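You operate a simulated robot arm through the tools that you are given. There is no shell and no other tool.

The job below is to be done with a simulated robot arm. You get a single attempt, and the scene is never put back.

## Task
Squeeze the orange half and the lemon half and run the juice into the pink glass.
Fine: glass on the drip mat, peel in the blue bowl; wait until the juice stops, tap off, no drips; leave the other glass alone. Set down upright: what you pick out. Where these are worked on the way, their far stop is far enough and under half their travel is too little: juicer tap.

It is judged by the outcome, as a careful person would: the job done as asked, and still so three seconds after it is handed in. It fails if anything else is knocked over, pushed out of place, dropped, spilled or broken.

## Robot
A 5-joint arm with a two-finger parallel gripper, fixed in place. Base frame: the origin is at the foot of the arm, x ahead of it, y to its left, z up; the work surface is at about z = 0. Units: mm, rad, N and s.
With the tool pointing down near the work surface it reaches from about 260 to 680 mm from the base axis. Its first joint turns from -1.152 to 1.152 rad. The tool tilts only in the upright plane through the base axis and itself; it spins freely about its own axis. Payload 2.9 kg.
The TCP is the grasp point between the finger pads, 30 mm short of the fingertips. In the tool frame z runs along the fingers and y along their closing line. Largest opening 110 mm; finger width 20, thickness 10; the body of the gripper, 48 by 112 mm, starts 55 mm behind the TCP.
Orientation is told as [roll, pitch, yaw] about the base's x, y, z axes, in that order, counted from this pose: with the fingers straight down and closing along the base's y, the tool's x points along the base's -x, its y along +y and its z along -z.

## Interface
- The arm moves only by the tool apply_moves. Its argument "deltas" is a list of rows, each an object of numbers (a shift or turn left out is 0, a gripper value left out holds the last): "ax", "ay", "az": the turn, a rotation vector about the tool's x, y, z in units of 120 degrees (1.0 is 120 degrees); "x", "y", "z": the shift along the tool's x, y, z in units of 250 mm (1.0 is 250 mm); "grip": the closure in counts, from 0 (fully open) to 255 (shut). In form: [{"ax": .., "ay": .., "az": .., "x": .., "y": .., "z": .., "grip": ..}, ...]. A call has 1 to 20 rows; each row is the pose to reach, as a shift and turn from the pose commanded when the call began, along the tool's axes at that moment. A call with a number of a shift or a turn outside -1 to 1 is refused whole. Each row takes 0.2 s and may step no farther than 50 mm and 0.15 rad from the row before; otherwise, or with a gripper value out of range, the whole call is refused. A pose out of reach is approached as far as the arm can. The call stops where the force on the tool passes 40 N (or 10 N more than at its start, if that is more) or the arm is blocked; 0.2 s more then pass. The fingers move at their own pace (about 108 mm/s each) and stop on an object; they squeeze with about 43 N. The grip force told is the motor's: it shows also when the fingers shut on nothing. Time passes only in rows, and 0.2 s behind the last, so rows that repeat a pose let the fingers close. It gives the time, the measured TCP pose, the force on the tool (base axes), the opening and the grip force at its end, in the units of the frame above (readings bear some noise), with the torque about the TCP (base axes, N m) and any sound that the robot's microphone picked up.
- Cameras (640 x 400 px; columns grow to the right, rows downward): "scene" is fixed at [50.9, -446.9, 615]; the picture's right is [0.70, -0.71, 0.00], its down [-0.39, -0.38, -0.84] and it looks along [0.60, 0.59, -0.54] (base axes); focal length 231 px, centre (320, 200). "wrist" rides on the gripper at [72, 17, -103] in the tool frame; the picture's right is [-0.23, 0.97, 0.00], its down [-0.76, -0.18, -0.62] and it looks along [-0.61, -0.14, 0.78] (tool axes); focal length 222 px, centre (320, 200). There is no depth. A picture from a camera that has moved, and an enlarged one, comes with that camera's place and axes in the base frame and with its lens. The place of the scene camera against the robot may be out by one fixed shift of up to 18 mm in any direction.
- get_image(camera): a new picture of that camera. The clock stands still meanwhile.
- inspect(camera, box): a new picture of the part [left, top, right, bottom] of that camera's present view, enlarged. The clock stands still meanwhile.
- hand_in(): hands the job in; it is judged then, once.

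Nothing tells you positions but the pictures and the camera data. Unless the task says otherwise, let go and move clear before handing in.

The tools are called as a command line: name --argument value ..., lists and objects as JSON in quotes. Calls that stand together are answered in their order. apply_moves: Moves the arm, as the interface text tells. Its arguments: {"type":"object","properties":{"deltas":{"type":"array","items":{"type":"object","properties":{"ax":{"type":"number"},"ay":{"type":"number"},"az":{"type":"number"},"x":{"type":"number"},"y":{"type":"number"},"z":{"type":"number"},"grip":{"type":"number"}}}}},"required":["deltas"]} The other tools are called the same way: get_image (camera) takes a picture; inspect (camera, box) takes an enlarged picture of a part of a camera's view; hand_in () hands the job in.

At the start:

```text
time_s: 0.0
tcp_pos: [300.6, 103.3, 496.2]
tool_rot: [0.0, 0.001, 0.0]
force: [-0.6, -0.5, -0.1]
wrist_torque: [0.0, -0.01, 0.02]
opening: 110.2
grip_force: 0.1
```

scene: 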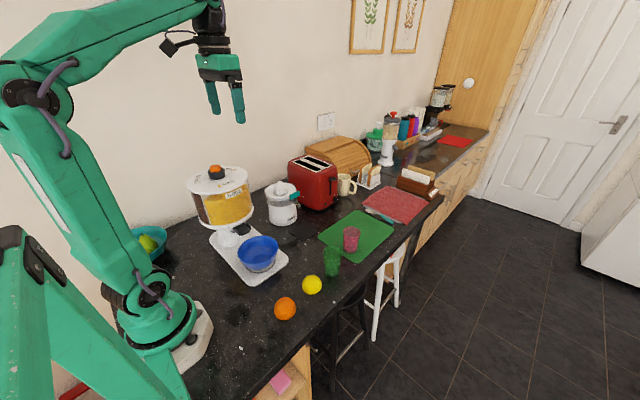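
wrist: 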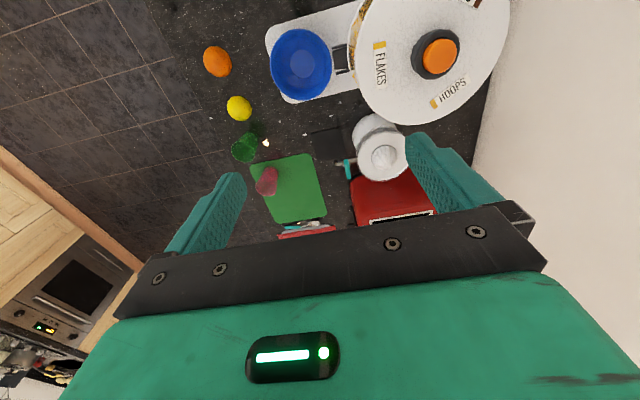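

I see a counter with a cereal dispenser (blue bowl under it), a white citrus juicer with a tap, a pink glass on a green mat, a green glass, a lemon half and an orange half. I'll look closer before moving.

inspect --camera "scene" --box '[180, 150, 420, 330]'

inspect --camera "scene" --box '[250, 170, 330, 240]'

inspect --camera "wrist" --box '[190, 30, 430, 240]'

inspect --camera "wrist" --box '[310, 100, 420, 200]'

```text
2.22 times, centred on (300, 240) of scene
camera zoom: at [50.9, -446.9, 615.0], right [0.7, -0.71, 0.0], down [-0.39, -0.38, -0.84], along [0.6, 0.59, -0.54], focal length 514 px, centre (364, 111)
```

zoom: 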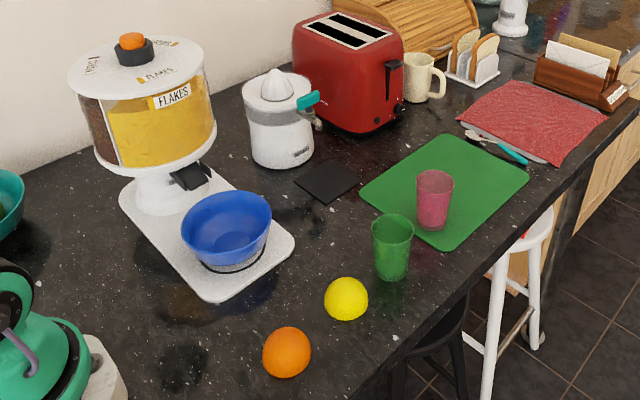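

```text
5.71 times, centred on (290, 205) of scene
camera zoom: at [50.9, -446.9, 615.0], right [0.7, -0.71, 0.0], down [-0.39, -0.38, -0.84], along [0.6, 0.59, -0.54], focal length 1320 px, centre (491, 171)
```

zoom: 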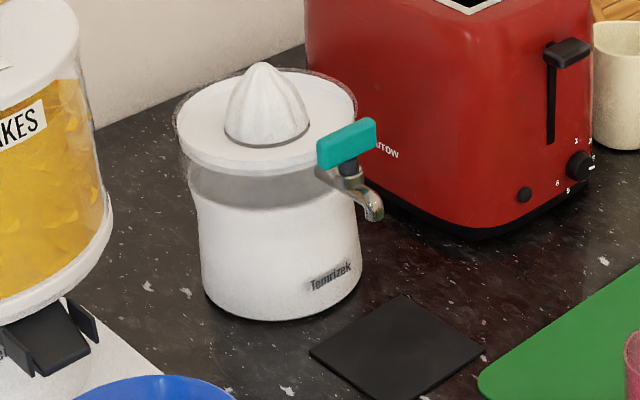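

```text
1.90 times, centred on (310, 135) of wrist
camera zoom: at [226.9, 120.8, 600.3], right [0.23, 0.97, 0.0], down [0.76, -0.18, 0.62], along [0.61, -0.14, -0.78], focal length 423 px, centre (339, 324)
```

zoom: 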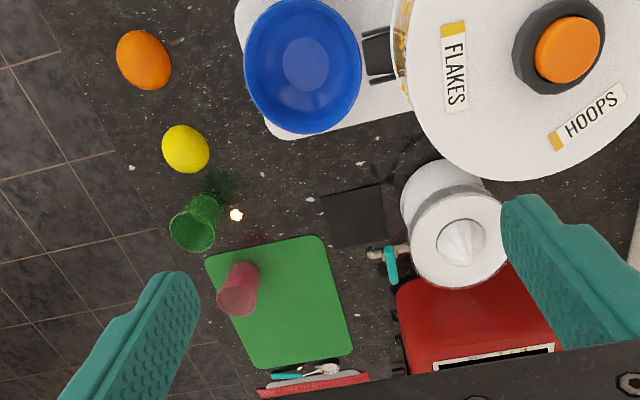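

```text
4.00 times, centred on (365, 150) of wrist
camera zoom: at [226.9, 120.8, 600.3], right [0.23, 0.97, 0.0], down [0.76, -0.18, 0.62], along [0.61, -0.14, -0.78], focal length 888 px, centre (140, 400)
```

zoom: 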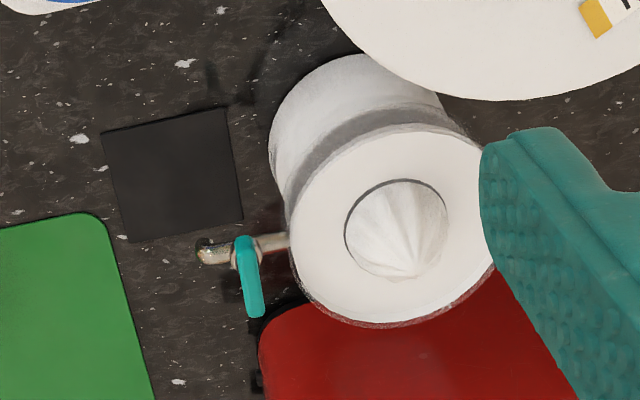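

I take the drip mat to be the black square under the juicer's spout, near (500, 82). The juicer axis is near (491, 200), with its cone tip at about z 200. The pink glass is near (565, -96). I'll zoom in on the fruit, glasses and bowl next.

inspect --camera "scene" --box '[260, 265, 340, 325]'

inspect --camera "scene" --box '[310, 215, 380, 285]'

inspect --camera "scene" --box '[180, 150, 300, 300]'

inspect --camera "wrist" --box '[190, 30, 290, 130]'

inspect --camera "wrist" --box '[220, 120, 300, 220]'

inspect --camera "scene" --box '[295, 190, 325, 220]'

```text
6.67 times, centred on (300, 295) of scene
camera zoom: at [50.9, -446.9, 615.0], right [0.7, -0.71, 0.0], down [-0.39, -0.38, -0.84], along [0.6, 0.59, -0.54], focal length 1540 px, centre (453, -433)
```

zoom: 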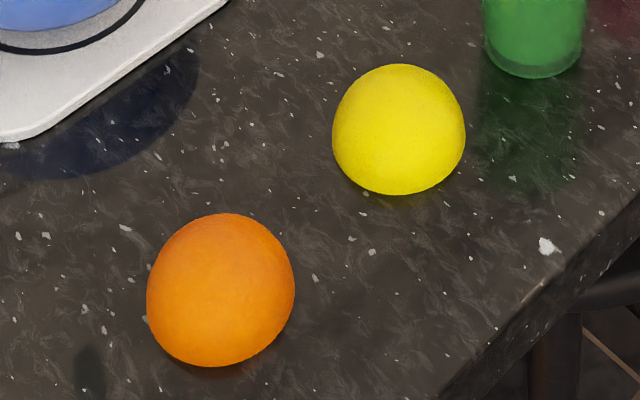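

```text
5.71 times, centred on (345, 250) of scene
camera zoom: at [50.9, -446.9, 615.0], right [0.7, -0.71, 0.0], down [-0.39, -0.38, -0.84], along [0.6, 0.59, -0.54], focal length 1320 px, centre (177, -86)
```

zoom: 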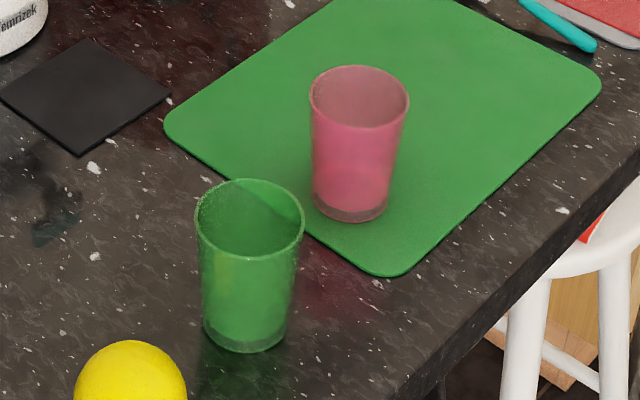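

```text
2.67 times, centred on (240, 225) of scene
camera zoom: at [50.9, -446.9, 615.0], right [0.7, -0.71, 0.0], down [-0.39, -0.38, -0.84], along [0.6, 0.59, -0.54], focal length 616 px, centre (533, 133)
```

zoom: 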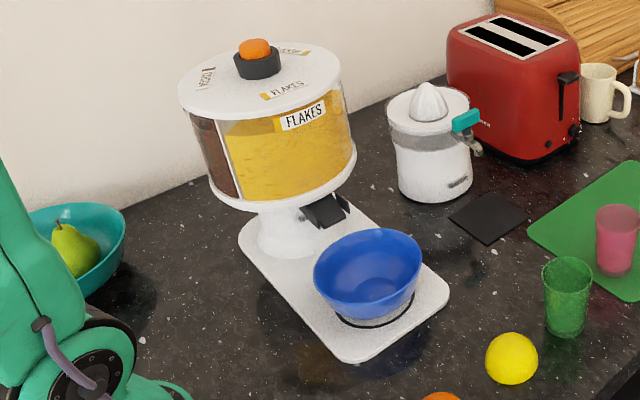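

```text
4.00 times, centred on (240, 80) of wrist
camera zoom: at [226.9, 120.8, 600.3], right [0.23, 0.97, 0.0], down [0.76, -0.18, 0.62], along [0.61, -0.14, -0.78], focal length 888 px, centre (640, 680)
```

zoom: 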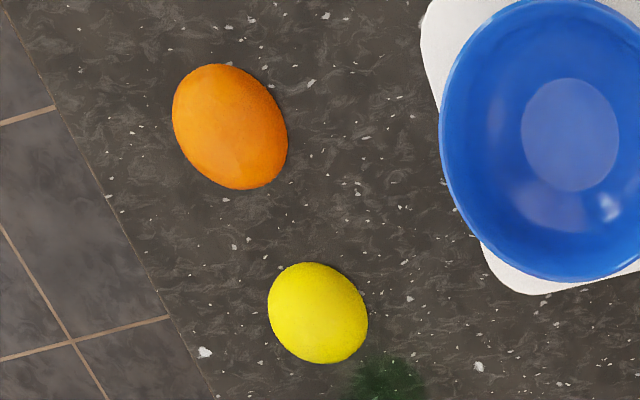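

```text
4.00 times, centred on (260, 170) of wrist
camera zoom: at [226.9, 120.8, 600.3], right [0.23, 0.97, 0.0], down [0.76, -0.18, 0.62], along [0.61, -0.14, -0.78], focal length 888 px, centre (560, 320)
```

zoom: 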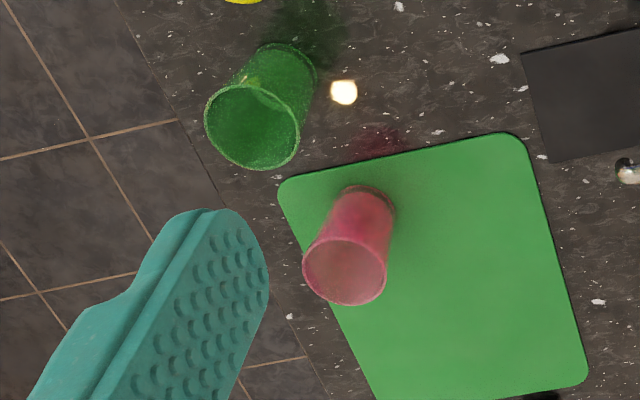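

```text
13.33 times, centred on (310, 205) of scene
camera zoom: at [50.9, -446.9, 615.0], right [0.7, -0.71, 0.0], down [-0.39, -0.38, -0.84], along [0.6, 0.59, -0.54], focal length 3081 px, centre (453, 133)
```

zoom: 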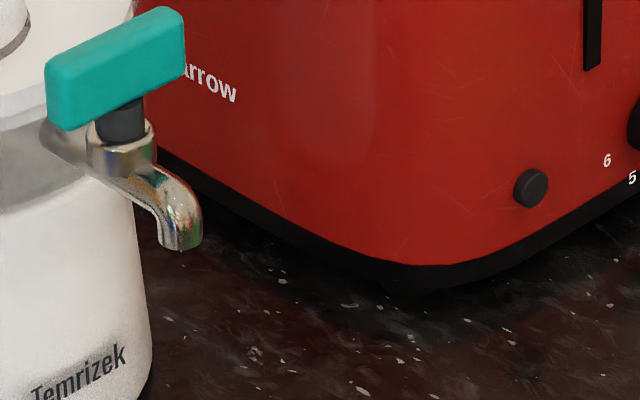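

The fruit halves sit dome-up at about (244, -118) for the orange and (350, -116) for the lemon. The tap has a teal T-handle lying crosswise to the spout, so I take it as closed. I'll move the arm high over the tap area for a closer wrist view.

apply_moves --deltas '[{"x": -0.1, "z": 0.08, "grip": 0}, {"x": -0.22, "z": 0.18}, {"x": -0.34, "z": 0.28}, {"x": -0.46, "z": 0.38}, {"x": -0.57, "z": 0.48}, {"x": -0.64, "z": 0.56}, {"x": -0.68, "z": 0.6}, {"x": -0.68, "z": 0.6}]'

get_image --camera "wrist"

get_image --camera "scene"

```text
time_s: 1.8
tcp_pos: [471.2, 101.9, 346.0]
tool_rot: [0.0, -0.001, -0.002]
force: [0.3, -0.4, 0.7]
wrist_torque: [-0.01, 0.0, -0.01]
opening: 109.8
grip_force: 0.0
```

```text
taken
camera wrist: at [397.4, 120.0, 449.8], right [0.23, 0.97, 0.0], down [0.76, -0.18, 0.62], along [0.61, -0.14, -0.78], focal length 222 px, centre (320, 200)
```

wrist: 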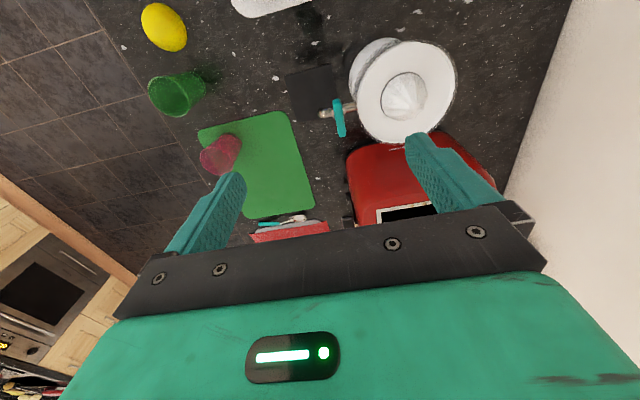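

```text
taken
```

scene: 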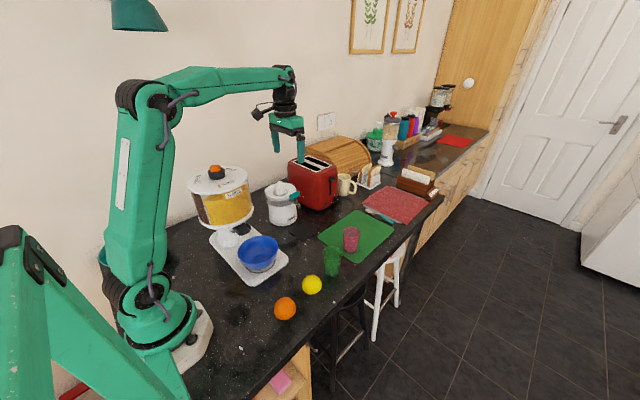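

inspect --camera "wrist" --box '[270, 20, 470, 160]'

inspect --camera "wrist" --box '[310, 80, 370, 150]'

inspect --camera "wrist" --box '[120, 0, 300, 200]'

```text
2.86 times, centred on (370, 90) of wrist
camera zoom: at [397.4, 120.0, 449.8], right [0.23, 0.97, 0.0], down [0.76, -0.18, 0.62], along [0.61, -0.14, -0.78], focal length 635 px, centre (177, 514)
```

zoom: 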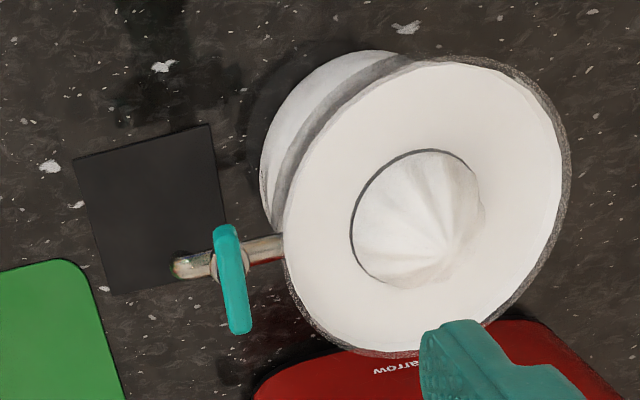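

```text
5.71 times, centred on (340, 115) of wrist
camera zoom: at [397.4, 120.0, 449.8], right [0.23, 0.97, 0.0], down [0.76, -0.18, 0.62], along [0.61, -0.14, -0.78], focal length 1269 px, centre (206, 686)
```

zoom: 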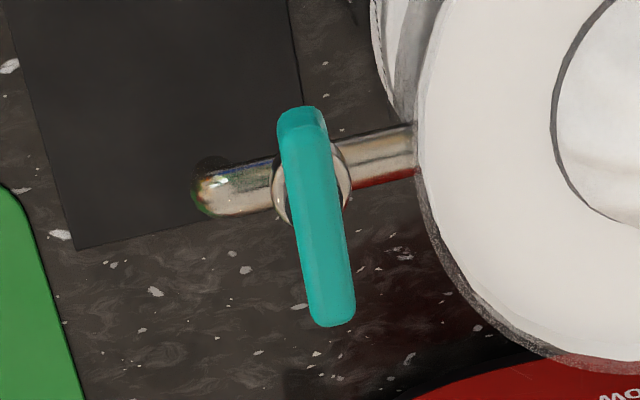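

```text
2.00 times, centred on (210, 100) of wrist
camera zoom: at [397.4, 120.0, 449.8], right [0.23, 0.97, 0.0], down [0.76, -0.18, 0.62], along [0.61, -0.14, -0.78], focal length 444 px, centre (540, 400)
```

zoom: 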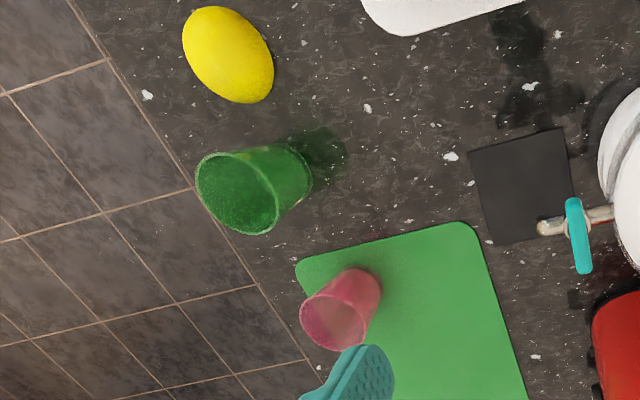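

The tap handle's top is near (496, 121, 163) and the pink glass is near (550, -110). I'll shift above the juicer for a second viewpoint to fix its axis and heights.

apply_moves --deltas '[{"y": 0.1}, {"y": 0.22}, {"y": 0.33}, {"y": 0.392, "x": 0.0}, {"y": 0.392, "x": 0.0}]'

inspect --camera "wrist" --box '[200, 0, 440, 160]'

get_image --camera "scene"

```text
time_s: 3.0
tcp_pos: [469.7, 198.8, 346.0]
tool_rot: [0.001, -0.001, -0.001]
force: [0.1, 0.8, -0.4]
wrist_torque: [-0.04, -0.01, -0.03]
opening: 110.1
grip_force: 0.1
```

```text
2.50 times, centred on (320, 80) of wrist
camera zoom: at [396.2, 217.2, 449.8], right [0.23, 0.97, 0.0], down [0.76, -0.18, 0.62], along [0.61, -0.14, -0.78], focal length 555 px, centre (320, 500)
```

zoom: 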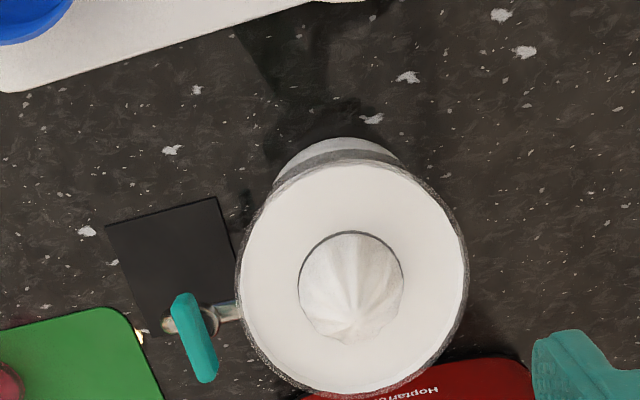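

```text
taken
```

scene: 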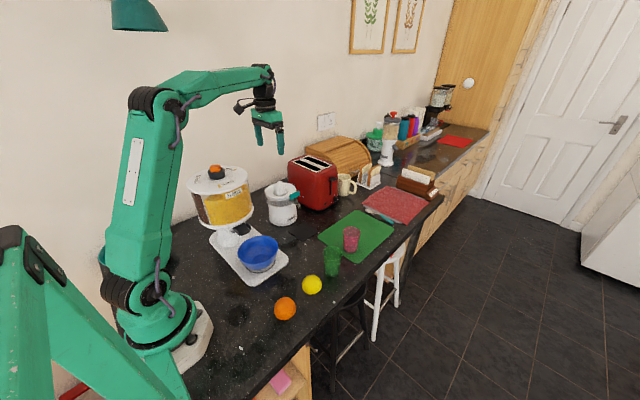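

I'm above the juicer and need sharper measurements, so I'll zoom in from this pose.

inspect --camera "wrist" --box '[275, 50, 395, 165]'

inspect --camera "scene" --box '[260, 175, 310, 230]'

```text
3.48 times, centred on (335, 108) of wrist
camera zoom: at [396.2, 217.2, 449.8], right [0.23, 0.97, 0.0], down [0.76, -0.18, 0.62], along [0.61, -0.14, -0.78], focal length 773 px, centre (268, 522)
```

zoom: 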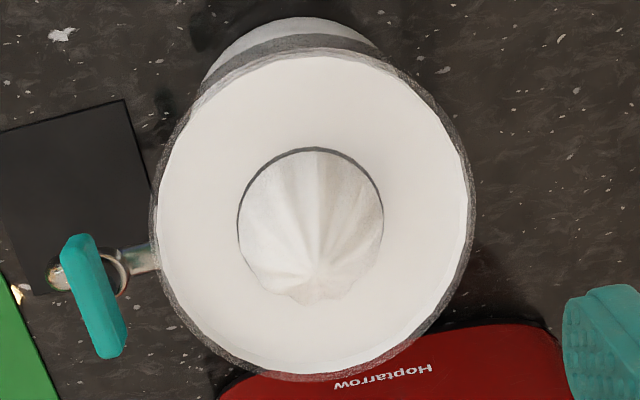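

```text
7.27 times, centred on (285, 202) of scene
camera zoom: at [50.9, -446.9, 615.0], right [0.7, -0.71, 0.0], down [-0.39, -0.38, -0.84], along [0.6, 0.59, -0.54], focal length 1680 px, centre (574, 182)
```

zoom: 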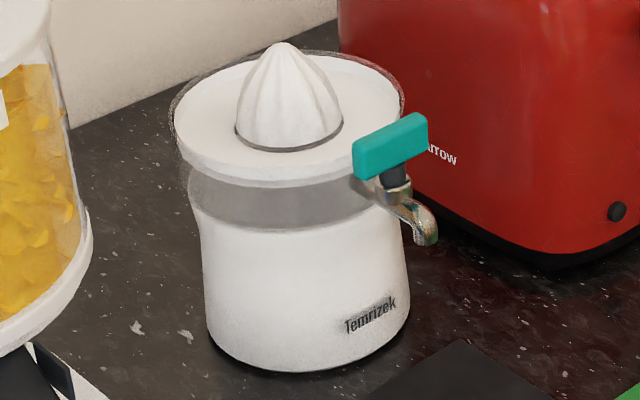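

I put the juicer axis near (500, 210), the cone tip near z 180 and the spout outlet near (500, 97). I'll go to the pink glass with the tool spun 90° so it closes along x, staying high.

apply_moves --deltas '[{"x": -0.02, "y": -0.08, "az": -0.0625}, {"x": -0.04, "y": -0.16, "az": -0.125}, {"x": -0.06, "y": -0.24, "az": -0.1875}, {"x": -0.08, "y": -0.33, "az": -0.25}, {"x": -0.1, "y": -0.42, "az": -0.3125}, {"x": -0.12, "y": -0.5, "az": -0.375}, {"x": -0.14, "y": -0.58, "az": -0.4375}, {"x": -0.16, "y": -0.66, "az": -0.5}, {"x": -0.18, "y": -0.74, "az": -0.5625}, {"x": -0.2, "y": -0.82, "az": -0.625}, {"x": -0.22, "y": -0.9, "az": -0.6875}, {"x": -0.24, "y": -0.98, "az": -0.75}, {"x": -0.24, "y": -0.98, "az": -0.75}]'

get_image --camera "wrist"

```text
time_s: 5.8
tcp_pos: [530.8, -43.0, 346.0]
tool_rot: [0.0, -0.001, 1.574]
force: [0.6, -0.3, 0.4]
wrist_torque: [-0.02, 0.04, -0.02]
opening: 110.3
grip_force: 0.1
```

```text
taken
camera wrist: at [513.7, -115.5, 449.5], right [-0.97, 0.23, 0.0], down [0.18, 0.76, 0.62], along [0.14, 0.61, -0.78], focal length 222 px, centre (320, 200)
```

wrist: 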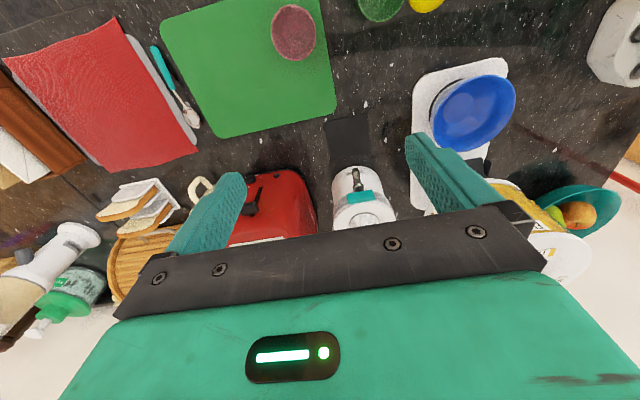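

The wrist is spun 90° and I can see the pink glass almost straight below the camera. I'll zoom to fix its centre.

inspect --camera "wrist" --box '[240, 0, 460, 140]'

inspect --camera "wrist" --box '[260, 0, 330, 70]'

inspect --camera "wrist" --box '[310, 110, 410, 240]'

```text
2.86 times, centred on (350, 70) of wrist
camera zoom: at [513.7, -115.5, 449.5], right [-0.97, 0.23, 0.0], down [0.18, 0.76, 0.62], along [0.14, 0.61, -0.78], focal length 635 px, centre (234, 571)
```

zoom: 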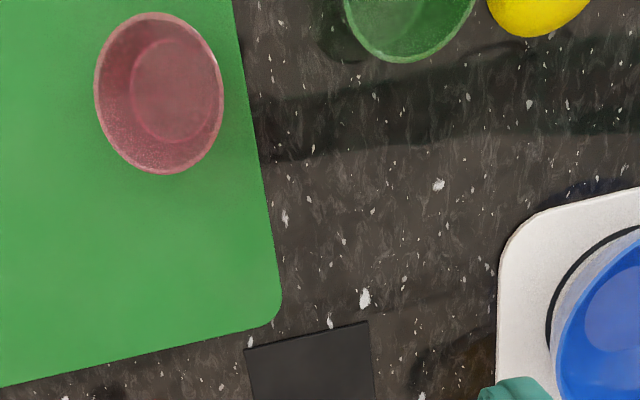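

```text
5.71 times, centred on (295, 35) of wrist
camera zoom: at [513.7, -115.5, 449.5], right [-0.97, 0.23, 0.0], down [0.18, 0.76, 0.62], along [0.14, 0.61, -0.78], focal length 1269 px, centre (463, 1143)
```

zoom: 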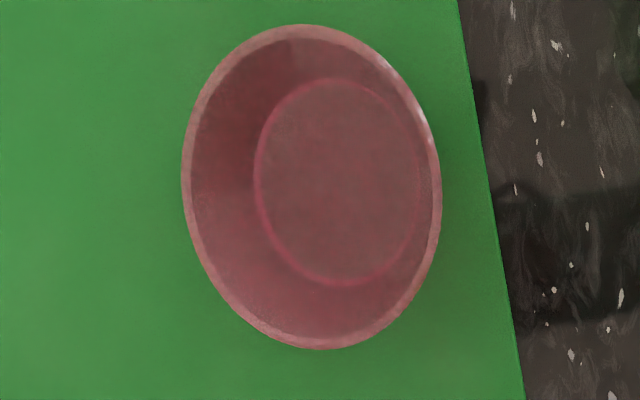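

```text
3.08 times, centred on (360, 175) of wrist
camera zoom: at [513.7, -115.5, 449.5], right [-0.97, 0.23, 0.0], down [0.18, 0.76, 0.62], along [0.14, 0.61, -0.78], focal length 684 px, centre (197, 277)
```

zoom: 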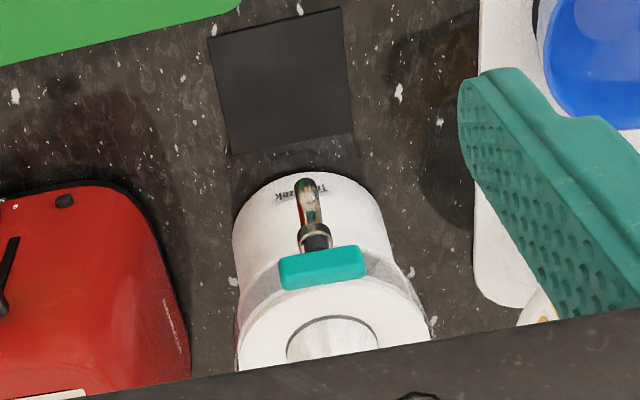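

The pink glass is centred near (550, -110) and is about 88 mm tall. The green glass is clear at x < 470. I'll centre over the pink glass and descend partway.

apply_moves --deltas '[{"x": 0.13, "y": -0.04}, {"x": 0.2644, "y": -0.0792}, {"x": 0.2644, "y": -0.0792, "z": 0.15}, {"x": 0.2644, "y": -0.0792, "z": 0.33}, {"x": 0.2644, "y": -0.0792, "z": 0.5}, {"x": 0.2644, "y": -0.0792, "z": 0.66}, {"x": 0.2644, "y": -0.0792, "z": 0.8}, {"x": 0.2644, "y": -0.0792, "z": 0.8}]'

get_image --camera "wrist"

get_image --camera "scene"

```text
time_s: 7.6
tcp_pos: [550.4, -113.9, 145.7]
tool_rot: [0.0, -0.001, 1.571]
force: [0.6, -0.6, 0.1]
wrist_torque: [-0.02, -0.02, 0.0]
opening: 110.1
grip_force: 0.0
```

```text
taken
camera wrist: at [533.0, -186.0, 249.4], right [-0.97, 0.23, 0.0], down [0.18, 0.76, 0.62], along [0.14, 0.61, -0.78], focal length 222 px, centre (320, 200)
```

wrist: 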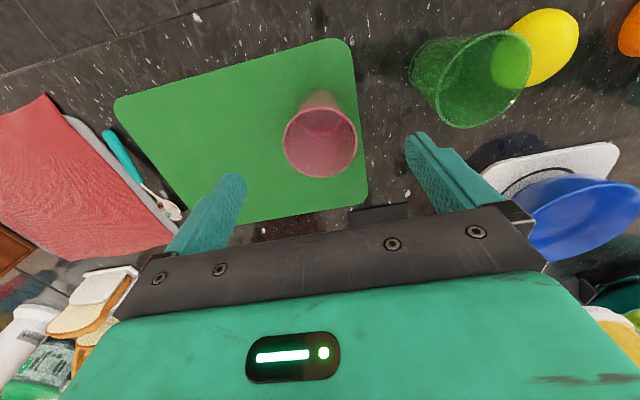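

```text
taken
```

scene: 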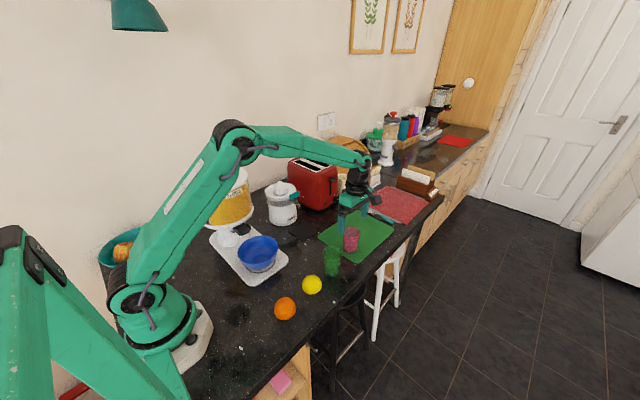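

I'm above the pink glass at TCP z 146. I'll zoom in to check the centring before going lower.

inspect --camera "wrist" --box '[230, 70, 430, 210]'

```text
2.86 times, centred on (330, 140) of wrist
camera zoom: at [533.0, -186.0, 249.4], right [-0.97, 0.23, 0.0], down [0.18, 0.76, 0.62], along [0.14, 0.61, -0.78], focal length 635 px, centre (291, 371)
```

zoom: 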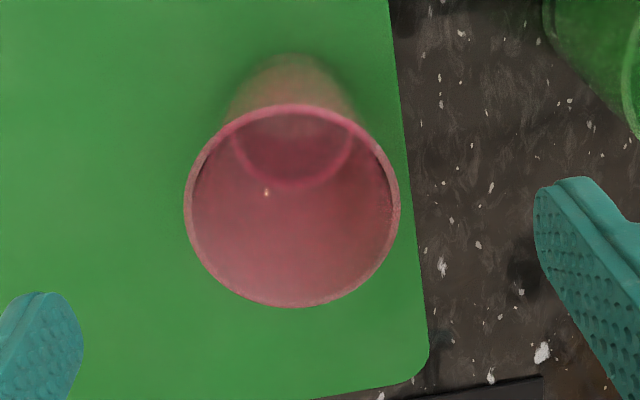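

The glass centre lines up with the TCP to within about 1–2 mm. I'll lower to z≈55 and close gently.

apply_moves --deltas '[{"z": 0.1}, {"z": 0.2}, {"z": 0.3}, {"z": 0.363}, {"z": 0.363, "grip": 60}, {"z": 0.363, "grip": 100}, {"z": 0.363, "grip": 115}, {"z": 0.363, "grip": 128}, {"z": 0.363, "grip": 135}, {"z": 0.363, "grip": 135}, {"z": 0.363, "grip": 135}]'

get_image --camera "wrist"

```text
time_s: 10.0
tcp_pos: [551.1, -108.8, 55.0]
tool_rot: [0.0, -0.002, 1.572]
force: [0.0, 0.2, 0.8]
wrist_torque: [0.02, 0.0, 0.01]
opening: 58.8
grip_force: 43.4
```

```text
taken
camera wrist: at [533.3, -181.7, 159.2], right [-0.97, 0.23, 0.0], down [0.18, 0.76, 0.62], along [0.14, 0.61, -0.78], focal length 222 px, centre (320, 200)
```

wrist: 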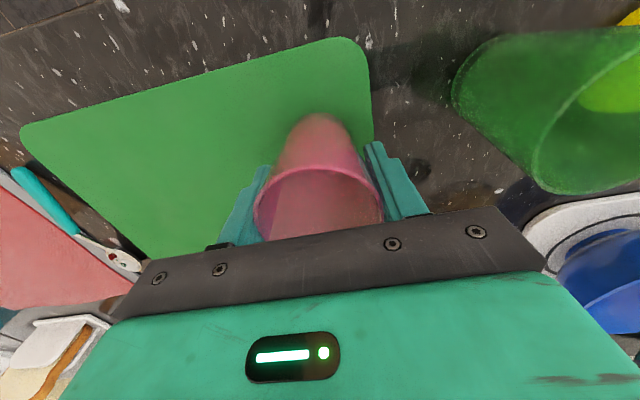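

The glass is held at its rim with the opening at 58.8 mm. I'll lift it straight up, then carry it toward the outer half of the black mat.

apply_moves --deltas '[{"z": -0.04}, {"z": -0.12}, {"z": -0.25}, {"z": -0.38}, {"z": -0.5}, {"z": -0.5}, {"z": -0.5}]'

get_image --camera "wrist"

inspect --camera "scene" --box '[270, 150, 430, 290]'

```text
time_s: 11.6
tcp_pos: [550.1, -108.0, 180.6]
tool_rot: [0.001, 0.003, 1.57]
force: [0.1, -0.2, -0.6]
wrist_torque: [0.02, -0.01, 0.01]
opening: 58.6
grip_force: 42.5
```

```text
taken
camera wrist: at [531.7, -179.7, 284.2], right [-0.97, 0.23, 0.0], down [0.18, 0.76, 0.62], along [0.14, 0.61, -0.78], focal length 222 px, centre (320, 200)
```

wrist: 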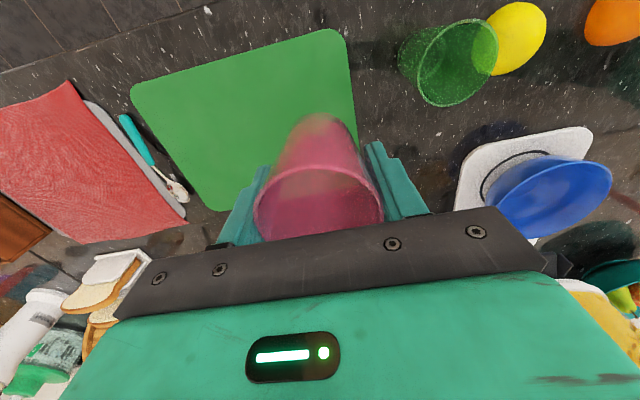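

```text
2.86 times, centred on (350, 220) of scene
camera zoom: at [50.9, -446.9, 615.0], right [0.7, -0.71, 0.0], down [-0.39, -0.38, -0.84], along [0.6, 0.59, -0.54], focal length 660 px, centre (234, 143)
```

zoom: 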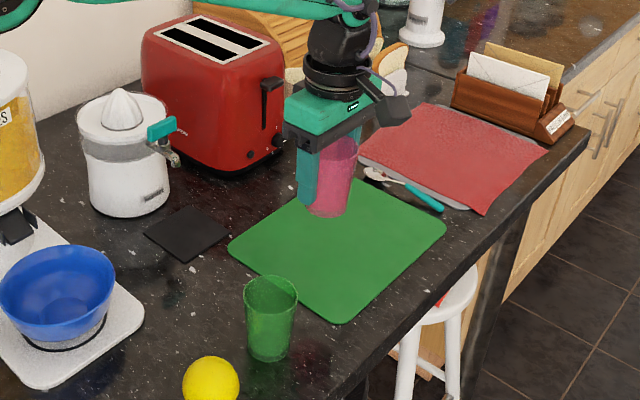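

The glass came up upright and the surroundings look undisturbed. I'll carry it over the outer half of the drip mat, around (500, 57).

apply_moves --deltas '[{"x": -0.06, "y": 0.02}, {"x": -0.18, "y": 0.055}, {"x": -0.31, "y": 0.095}, {"x": -0.44, "y": 0.135}, {"x": -0.56, "y": 0.175}, {"x": -0.64, "y": 0.2}, {"x": -0.66, "y": 0.204}, {"x": -0.66, "y": 0.204}, {"x": -0.66, "y": 0.204}]'

get_image --camera "wrist"

inspect --camera "scene" --box '[240, 150, 380, 270]'

```text
time_s: 13.6
tcp_pos: [498.4, 54.1, 181.2]
tool_rot: [-0.001, 0.0, 1.57]
force: [0.9, -0.1, -1.5]
wrist_torque: [-0.03, -0.03, -0.02]
opening: 58.8
grip_force: 42.8
```

```text
taken
camera wrist: at [480.2, -17.8, 284.3], right [-0.97, 0.23, 0.0], down [0.18, 0.76, 0.62], along [0.14, 0.61, -0.78], focal length 222 px, centre (320, 200)
```

wrist: 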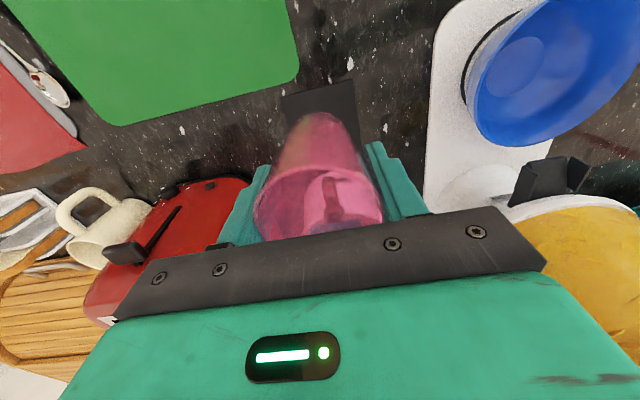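

```text
3.33 times, centred on (310, 210) of scene
camera zoom: at [50.9, -446.9, 615.0], right [0.7, -0.71, 0.0], down [-0.39, -0.38, -0.84], along [0.6, 0.59, -0.54], focal length 770 px, centre (353, 167)
```

zoom: 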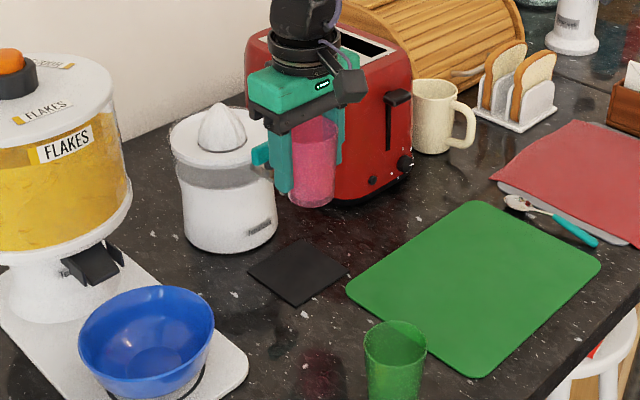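

The TCP is at (498, 54) over the mat's outer half. I'll set the glass down there first. Then I'll regrip it high on the rim so the fingers straddle the spout, and slide it the last bit under the outlet.

apply_moves --deltas '[{"x": -0.016, "y": -0.006, "z": 0.1}, {"x": -0.016, "y": -0.006, "z": 0.25}, {"x": -0.016, "y": -0.006, "z": 0.38}, {"x": -0.016, "y": -0.006, "z": 0.46}, {"x": -0.016, "y": -0.006, "z": 0.485}, {"x": -0.016, "y": -0.006, "z": 0.485}, {"x": -0.016, "y": -0.006, "z": 0.485}]'

get_image --camera "wrist"

inspect --camera "scene" --box '[240, 160, 360, 270]'

```text
time_s: 14.8
tcp_pos: [498.0, 57.7, 66.7]
tool_rot: [-0.004, 0.001, 1.574]
force: [-2.4, -0.5, 2.9]
wrist_torque: [0.2, -0.14, 0.1]
opening: 58.9
grip_force: 42.9
stopped in row 5: the force on the tool passed its limit at 51 N (the readings are from after the stop); the commanded pose is now the measured one
```

```text
taken
camera wrist: at [481.0, -14.1, 170.7], right [-0.97, 0.22, -0.01], down [0.17, 0.76, 0.62], along [0.14, 0.61, -0.78], focal length 222 px, centre (320, 200)
```

wrist: 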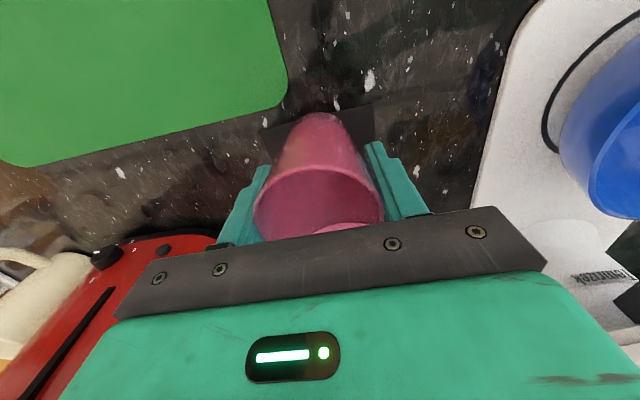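

```text
3.64 times, centred on (300, 215) of scene
camera zoom: at [50.9, -446.9, 615.0], right [0.7, -0.71, 0.0], down [-0.39, -0.38, -0.84], along [0.6, 0.59, -0.54], focal length 840 px, centre (393, 146)
```

zoom: 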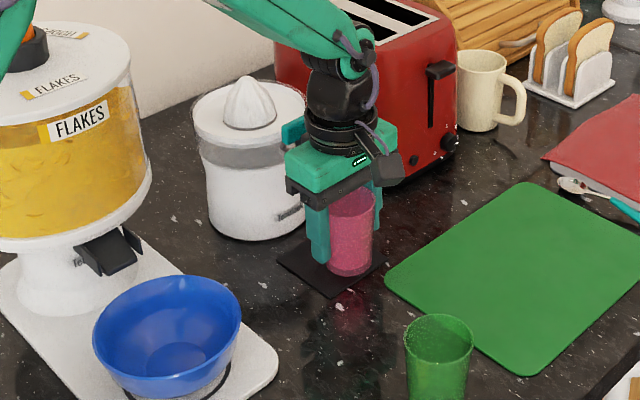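

The descent stopped at z≈67 with a force spike, about 12 mm higher than I expected. I'll look closely for what touched before moving again.

inspect --camera "scene" --box '[275, 175, 325, 240]'

inspect --camera "wrist" --box '[230, 90, 420, 250]'

```text
6.15 times, centred on (300, 208) of scene
camera zoom: at [50.9, -446.9, 615.0], right [0.7, -0.71, 0.0], down [-0.39, -0.38, -0.84], along [0.6, 0.59, -0.54], focal length 1422 px, centre (443, 154)
```

zoom: 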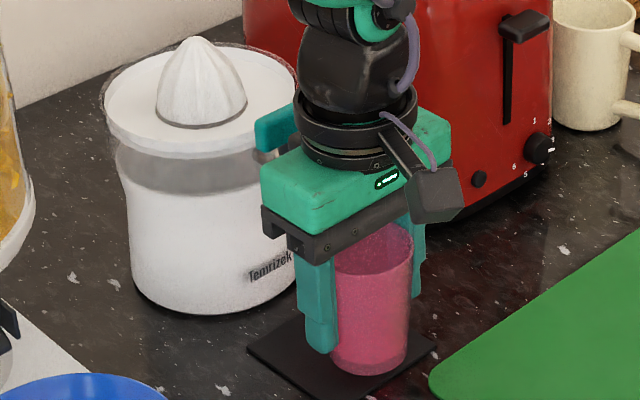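

```text
2.50 times, centred on (325, 170) of wrist
camera zoom: at [481.0, -14.1, 170.7], right [-0.97, 0.22, -0.01], down [0.17, 0.76, 0.62], along [0.14, 0.61, -0.78], focal length 555 px, centre (308, 275)
```

zoom: 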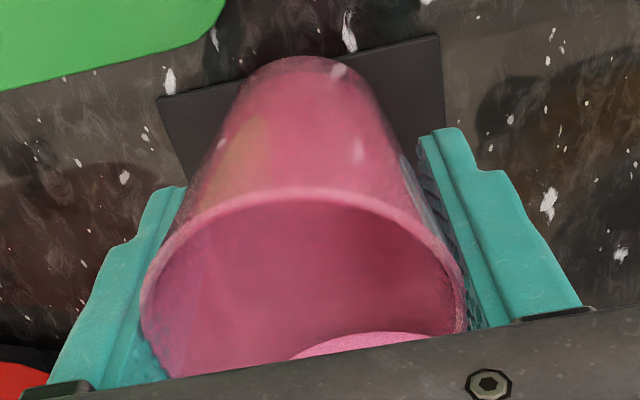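

Nothing obvious is touching at the gripper. I'll check the whole arm against the dispenser and bowl.

get_image --camera "scene"

inspect --camera "scene" --box '[100, 80, 320, 320]'

```text
taken
```

scene: 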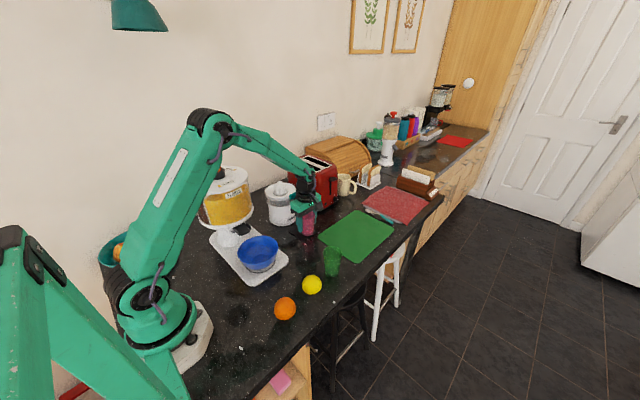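

```text
1.67 times, centred on (210, 200) of scene
camera zoom: at [50.9, -446.9, 615.0], right [0.7, -0.71, 0.0], down [-0.39, -0.38, -0.84], along [0.6, 0.59, -0.54], focal length 385 px, centre (503, 200)
```

zoom: 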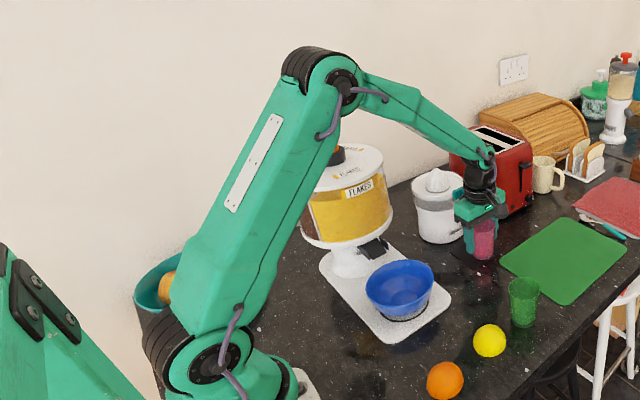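

I'll compare the tap and juicer closely with their earlier positions to see whether anything was nudged.

inspect --camera "scene" --box '[295, 190, 325, 220]'

inspect --camera "scene" --box '[260, 175, 310, 230]'

inspect --camera "scene" --box '[280, 215, 330, 250]'

```text
13.33 times, centred on (310, 205) of scene
camera zoom: at [50.9, -446.9, 615.0], right [0.7, -0.71, 0.0], down [-0.39, -0.38, -0.84], along [0.6, 0.59, -0.54], focal length 3081 px, centre (453, 133)
```

zoom: 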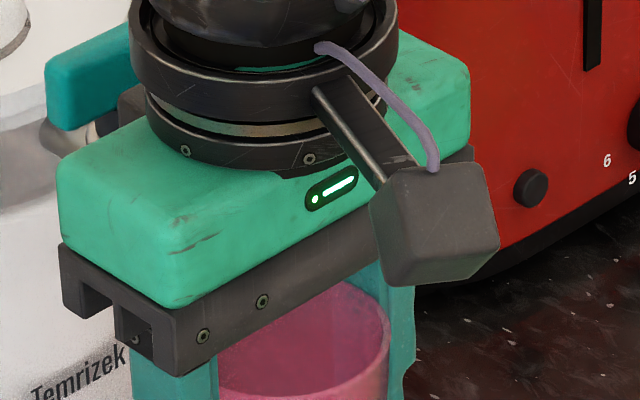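

```text
7.27 times, centred on (285, 202) of scene
camera zoom: at [50.9, -446.9, 615.0], right [0.7, -0.71, 0.0], down [-0.39, -0.38, -0.84], along [0.6, 0.59, -0.54], focal length 1680 px, centre (574, 182)
```

zoom: 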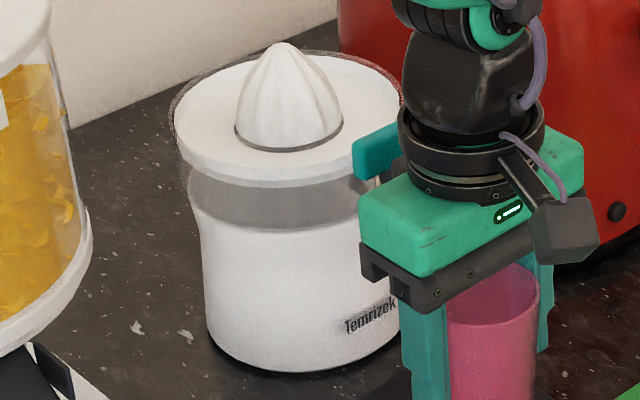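

```text
11.43 times, centred on (305, 232) of scene
camera zoom: at [50.9, -446.9, 615.0], right [0.7, -0.71, 0.0], down [-0.39, -0.38, -0.84], along [0.6, 0.59, -0.54], focal length 2641 px, centre (491, -171)
```

zoom: 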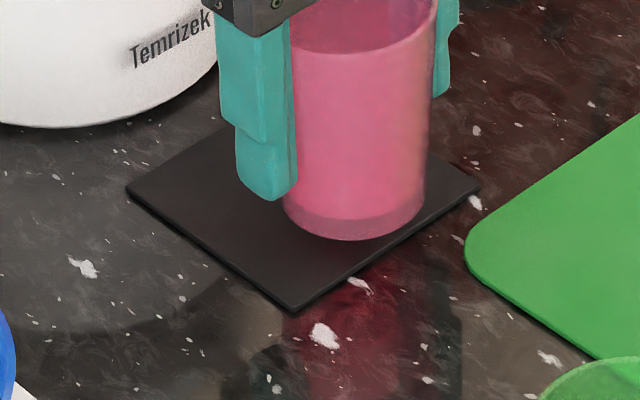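

The juicer hasn't moved: its text, cone and handle are at the same pixels. I'll back up slightly, check the force baseline, then feel downward slowly at a slightly smaller y.

apply_moves --deltas '[{"z": -0.02}, {"z": -0.06}, {"z": -0.06}, {"z": -0.06}, {"z": -0.06}]'

get_image --camera "wrist"

```text
time_s: 16.0
tcp_pos: [499.6, 58.2, 82.3]
tool_rot: [-0.004, -0.001, 1.572]
force: [-0.5, 0.5, -1.5]
wrist_torque: [-0.01, -0.02, 0.0]
opening: 58.6
grip_force: 42.9
```

```text
taken
camera wrist: at [481.1, -13.2, 185.4], right [-0.97, 0.22, 0.0], down [0.17, 0.76, 0.62], along [0.14, 0.61, -0.78], focal length 222 px, centre (320, 200)
```

wrist: 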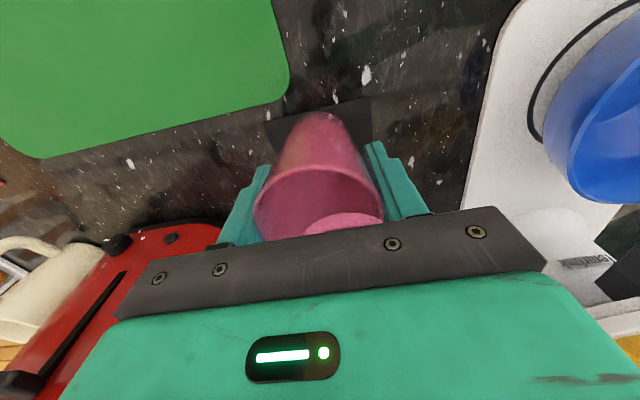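

That was a real contact, and the readings point to the tap spout meeting the gripper body, so vertical placing under the tap won't work. I'll set the glass on bare counter near (475, 5) instead. Then I'll regrip it with a tilted tool and slide it in under the spout from the base side.

apply_moves --deltas '[{"x": 0.02, "z": -0.06}, {"x": 0.1, "y": 0.04, "z": -0.08}, {"x": 0.19, "y": 0.09, "z": -0.08}, {"x": 0.2128, "y": 0.0984, "z": -0.04}, {"x": 0.2128, "y": 0.0984, "z": 0.03}, {"x": 0.2128, "y": 0.0984, "z": 0.07}, {"x": 0.2128, "y": 0.0984, "z": 0.08}, {"x": 0.2128, "y": 0.0984, "z": 0.08}, {"x": 0.2128, "y": 0.0984, "z": 0.08}]'

get_image --camera "wrist"

```text
time_s: 18.0
tcp_pos: [476.7, 5.5, 62.4]
tool_rot: [-0.005, 0.0, 1.573]
force: [0.2, -0.5, -1.0]
wrist_torque: [-0.01, 0.0, -0.03]
opening: 58.8
grip_force: 43.0
```

```text
taken
camera wrist: at [457.9, -67.2, 165.9], right [-0.97, 0.22, 0.0], down [0.17, 0.76, 0.62], along [0.14, 0.61, -0.78], focal length 222 px, centre (320, 200)
```

wrist: 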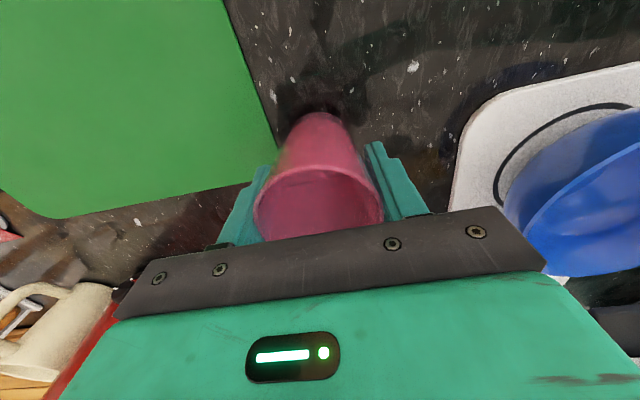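

The glass is above bare counter, clear of the board and the bowl plate. I'll lower it in small steps.

apply_moves --deltas '[{"z": 0.012}, {"z": 0.02}, {"z": 0.026}, {"z": 0.03}, {"z": 0.03}]'

```text
time_s: 19.2
tcp_pos: [476.1, 4.2, 54.7]
tool_rot: [-0.005, 0.001, 1.573]
force: [-0.4, 0.2, -0.5]
wrist_torque: [0.0, -0.03, -0.02]
opening: 58.6
grip_force: 43.2
```

apply_moves --deltas '[{"z": 0.003}, {"z": 0.006}, {"z": 0.009}, {"z": 0.009}]'

```text
time_s: 20.2
tcp_pos: [476.5, 5.5, 53.7]
tool_rot: [-0.007, -0.001, 1.571]
force: [0.1, 0.5, 0.9]
wrist_torque: [0.02, 0.02, -0.03]
opening: 58.9
grip_force: 43.2
```

apply_moves --deltas '[{"z": 0.003}, {"z": 0.005}, {"z": 0.005}]'

inspect --camera "scene" --box '[280, 190, 340, 260]'

```text
time_s: 21.0
tcp_pos: [476.4, 3.4, 52.2]
tool_rot: [-0.009, 0.0, 1.575]
force: [-6.2, 3.1, 23.0]
wrist_torque: [0.05, 0.22, 0.01]
opening: 58.8
grip_force: 43.1
```

```text
5.71 times, centred on (310, 225) of scene
camera zoom: at [50.7, -446.9, 615.0], right [0.7, -0.71, 0.0], down [-0.39, -0.38, -0.84], along [0.6, 0.59, -0.54], focal length 1320 px, centre (377, 57)
```

zoom: 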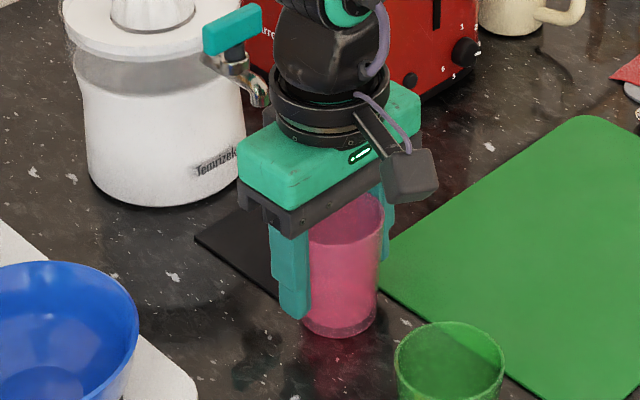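

The bottom has touched down (about 23 N at z≈52). I'll ease up slightly, open, and rise straight off the glass.

apply_moves --deltas '[{"z": -0.003}, {"z": -0.003, "grip": 100}, {"z": -0.003, "grip": 60}, {"z": -0.003, "grip": 30}, {"z": -0.003, "grip": 10}, {"z": -0.003, "grip": 10}, {"z": -0.1}, {"z": -0.25}, {"z": -0.42}, {"z": -0.6}, {"z": -0.6}]'

get_image --camera "wrist"

inspect --camera "scene" --box '[240, 170, 380, 290]'

```text
time_s: 23.4
tcp_pos: [472.0, 5.1, 202.1]
tool_rot: [-0.006, 0.0, 1.574]
force: [0.5, 0.2, 0.2]
wrist_torque: [-0.02, 0.0, 0.03]
opening: 105.8
grip_force: 0.1
```

```text
taken
camera wrist: at [453.5, -67.1, 305.6], right [-0.97, 0.22, 0.0], down [0.17, 0.76, 0.62], along [0.14, 0.61, -0.78], focal length 222 px, centre (320, 200)
```

wrist: 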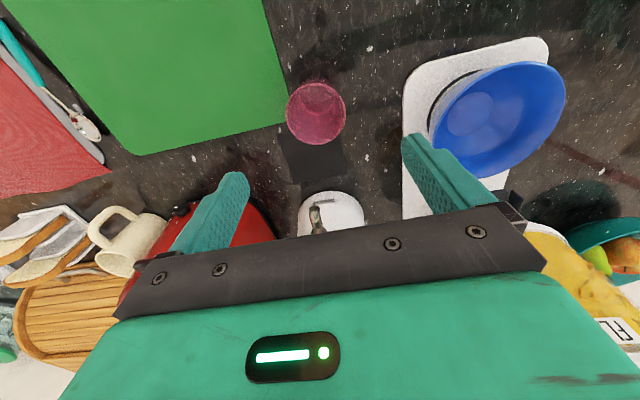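

```text
3.33 times, centred on (310, 230) of scene
camera zoom: at [50.9, -446.9, 615.0], right [0.7, -0.71, 0.0], down [-0.39, -0.38, -0.84], along [0.6, 0.59, -0.54], focal length 770 px, centre (353, 100)
```

zoom: 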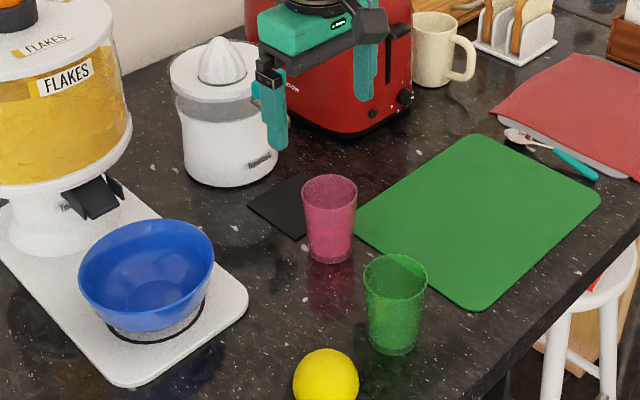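

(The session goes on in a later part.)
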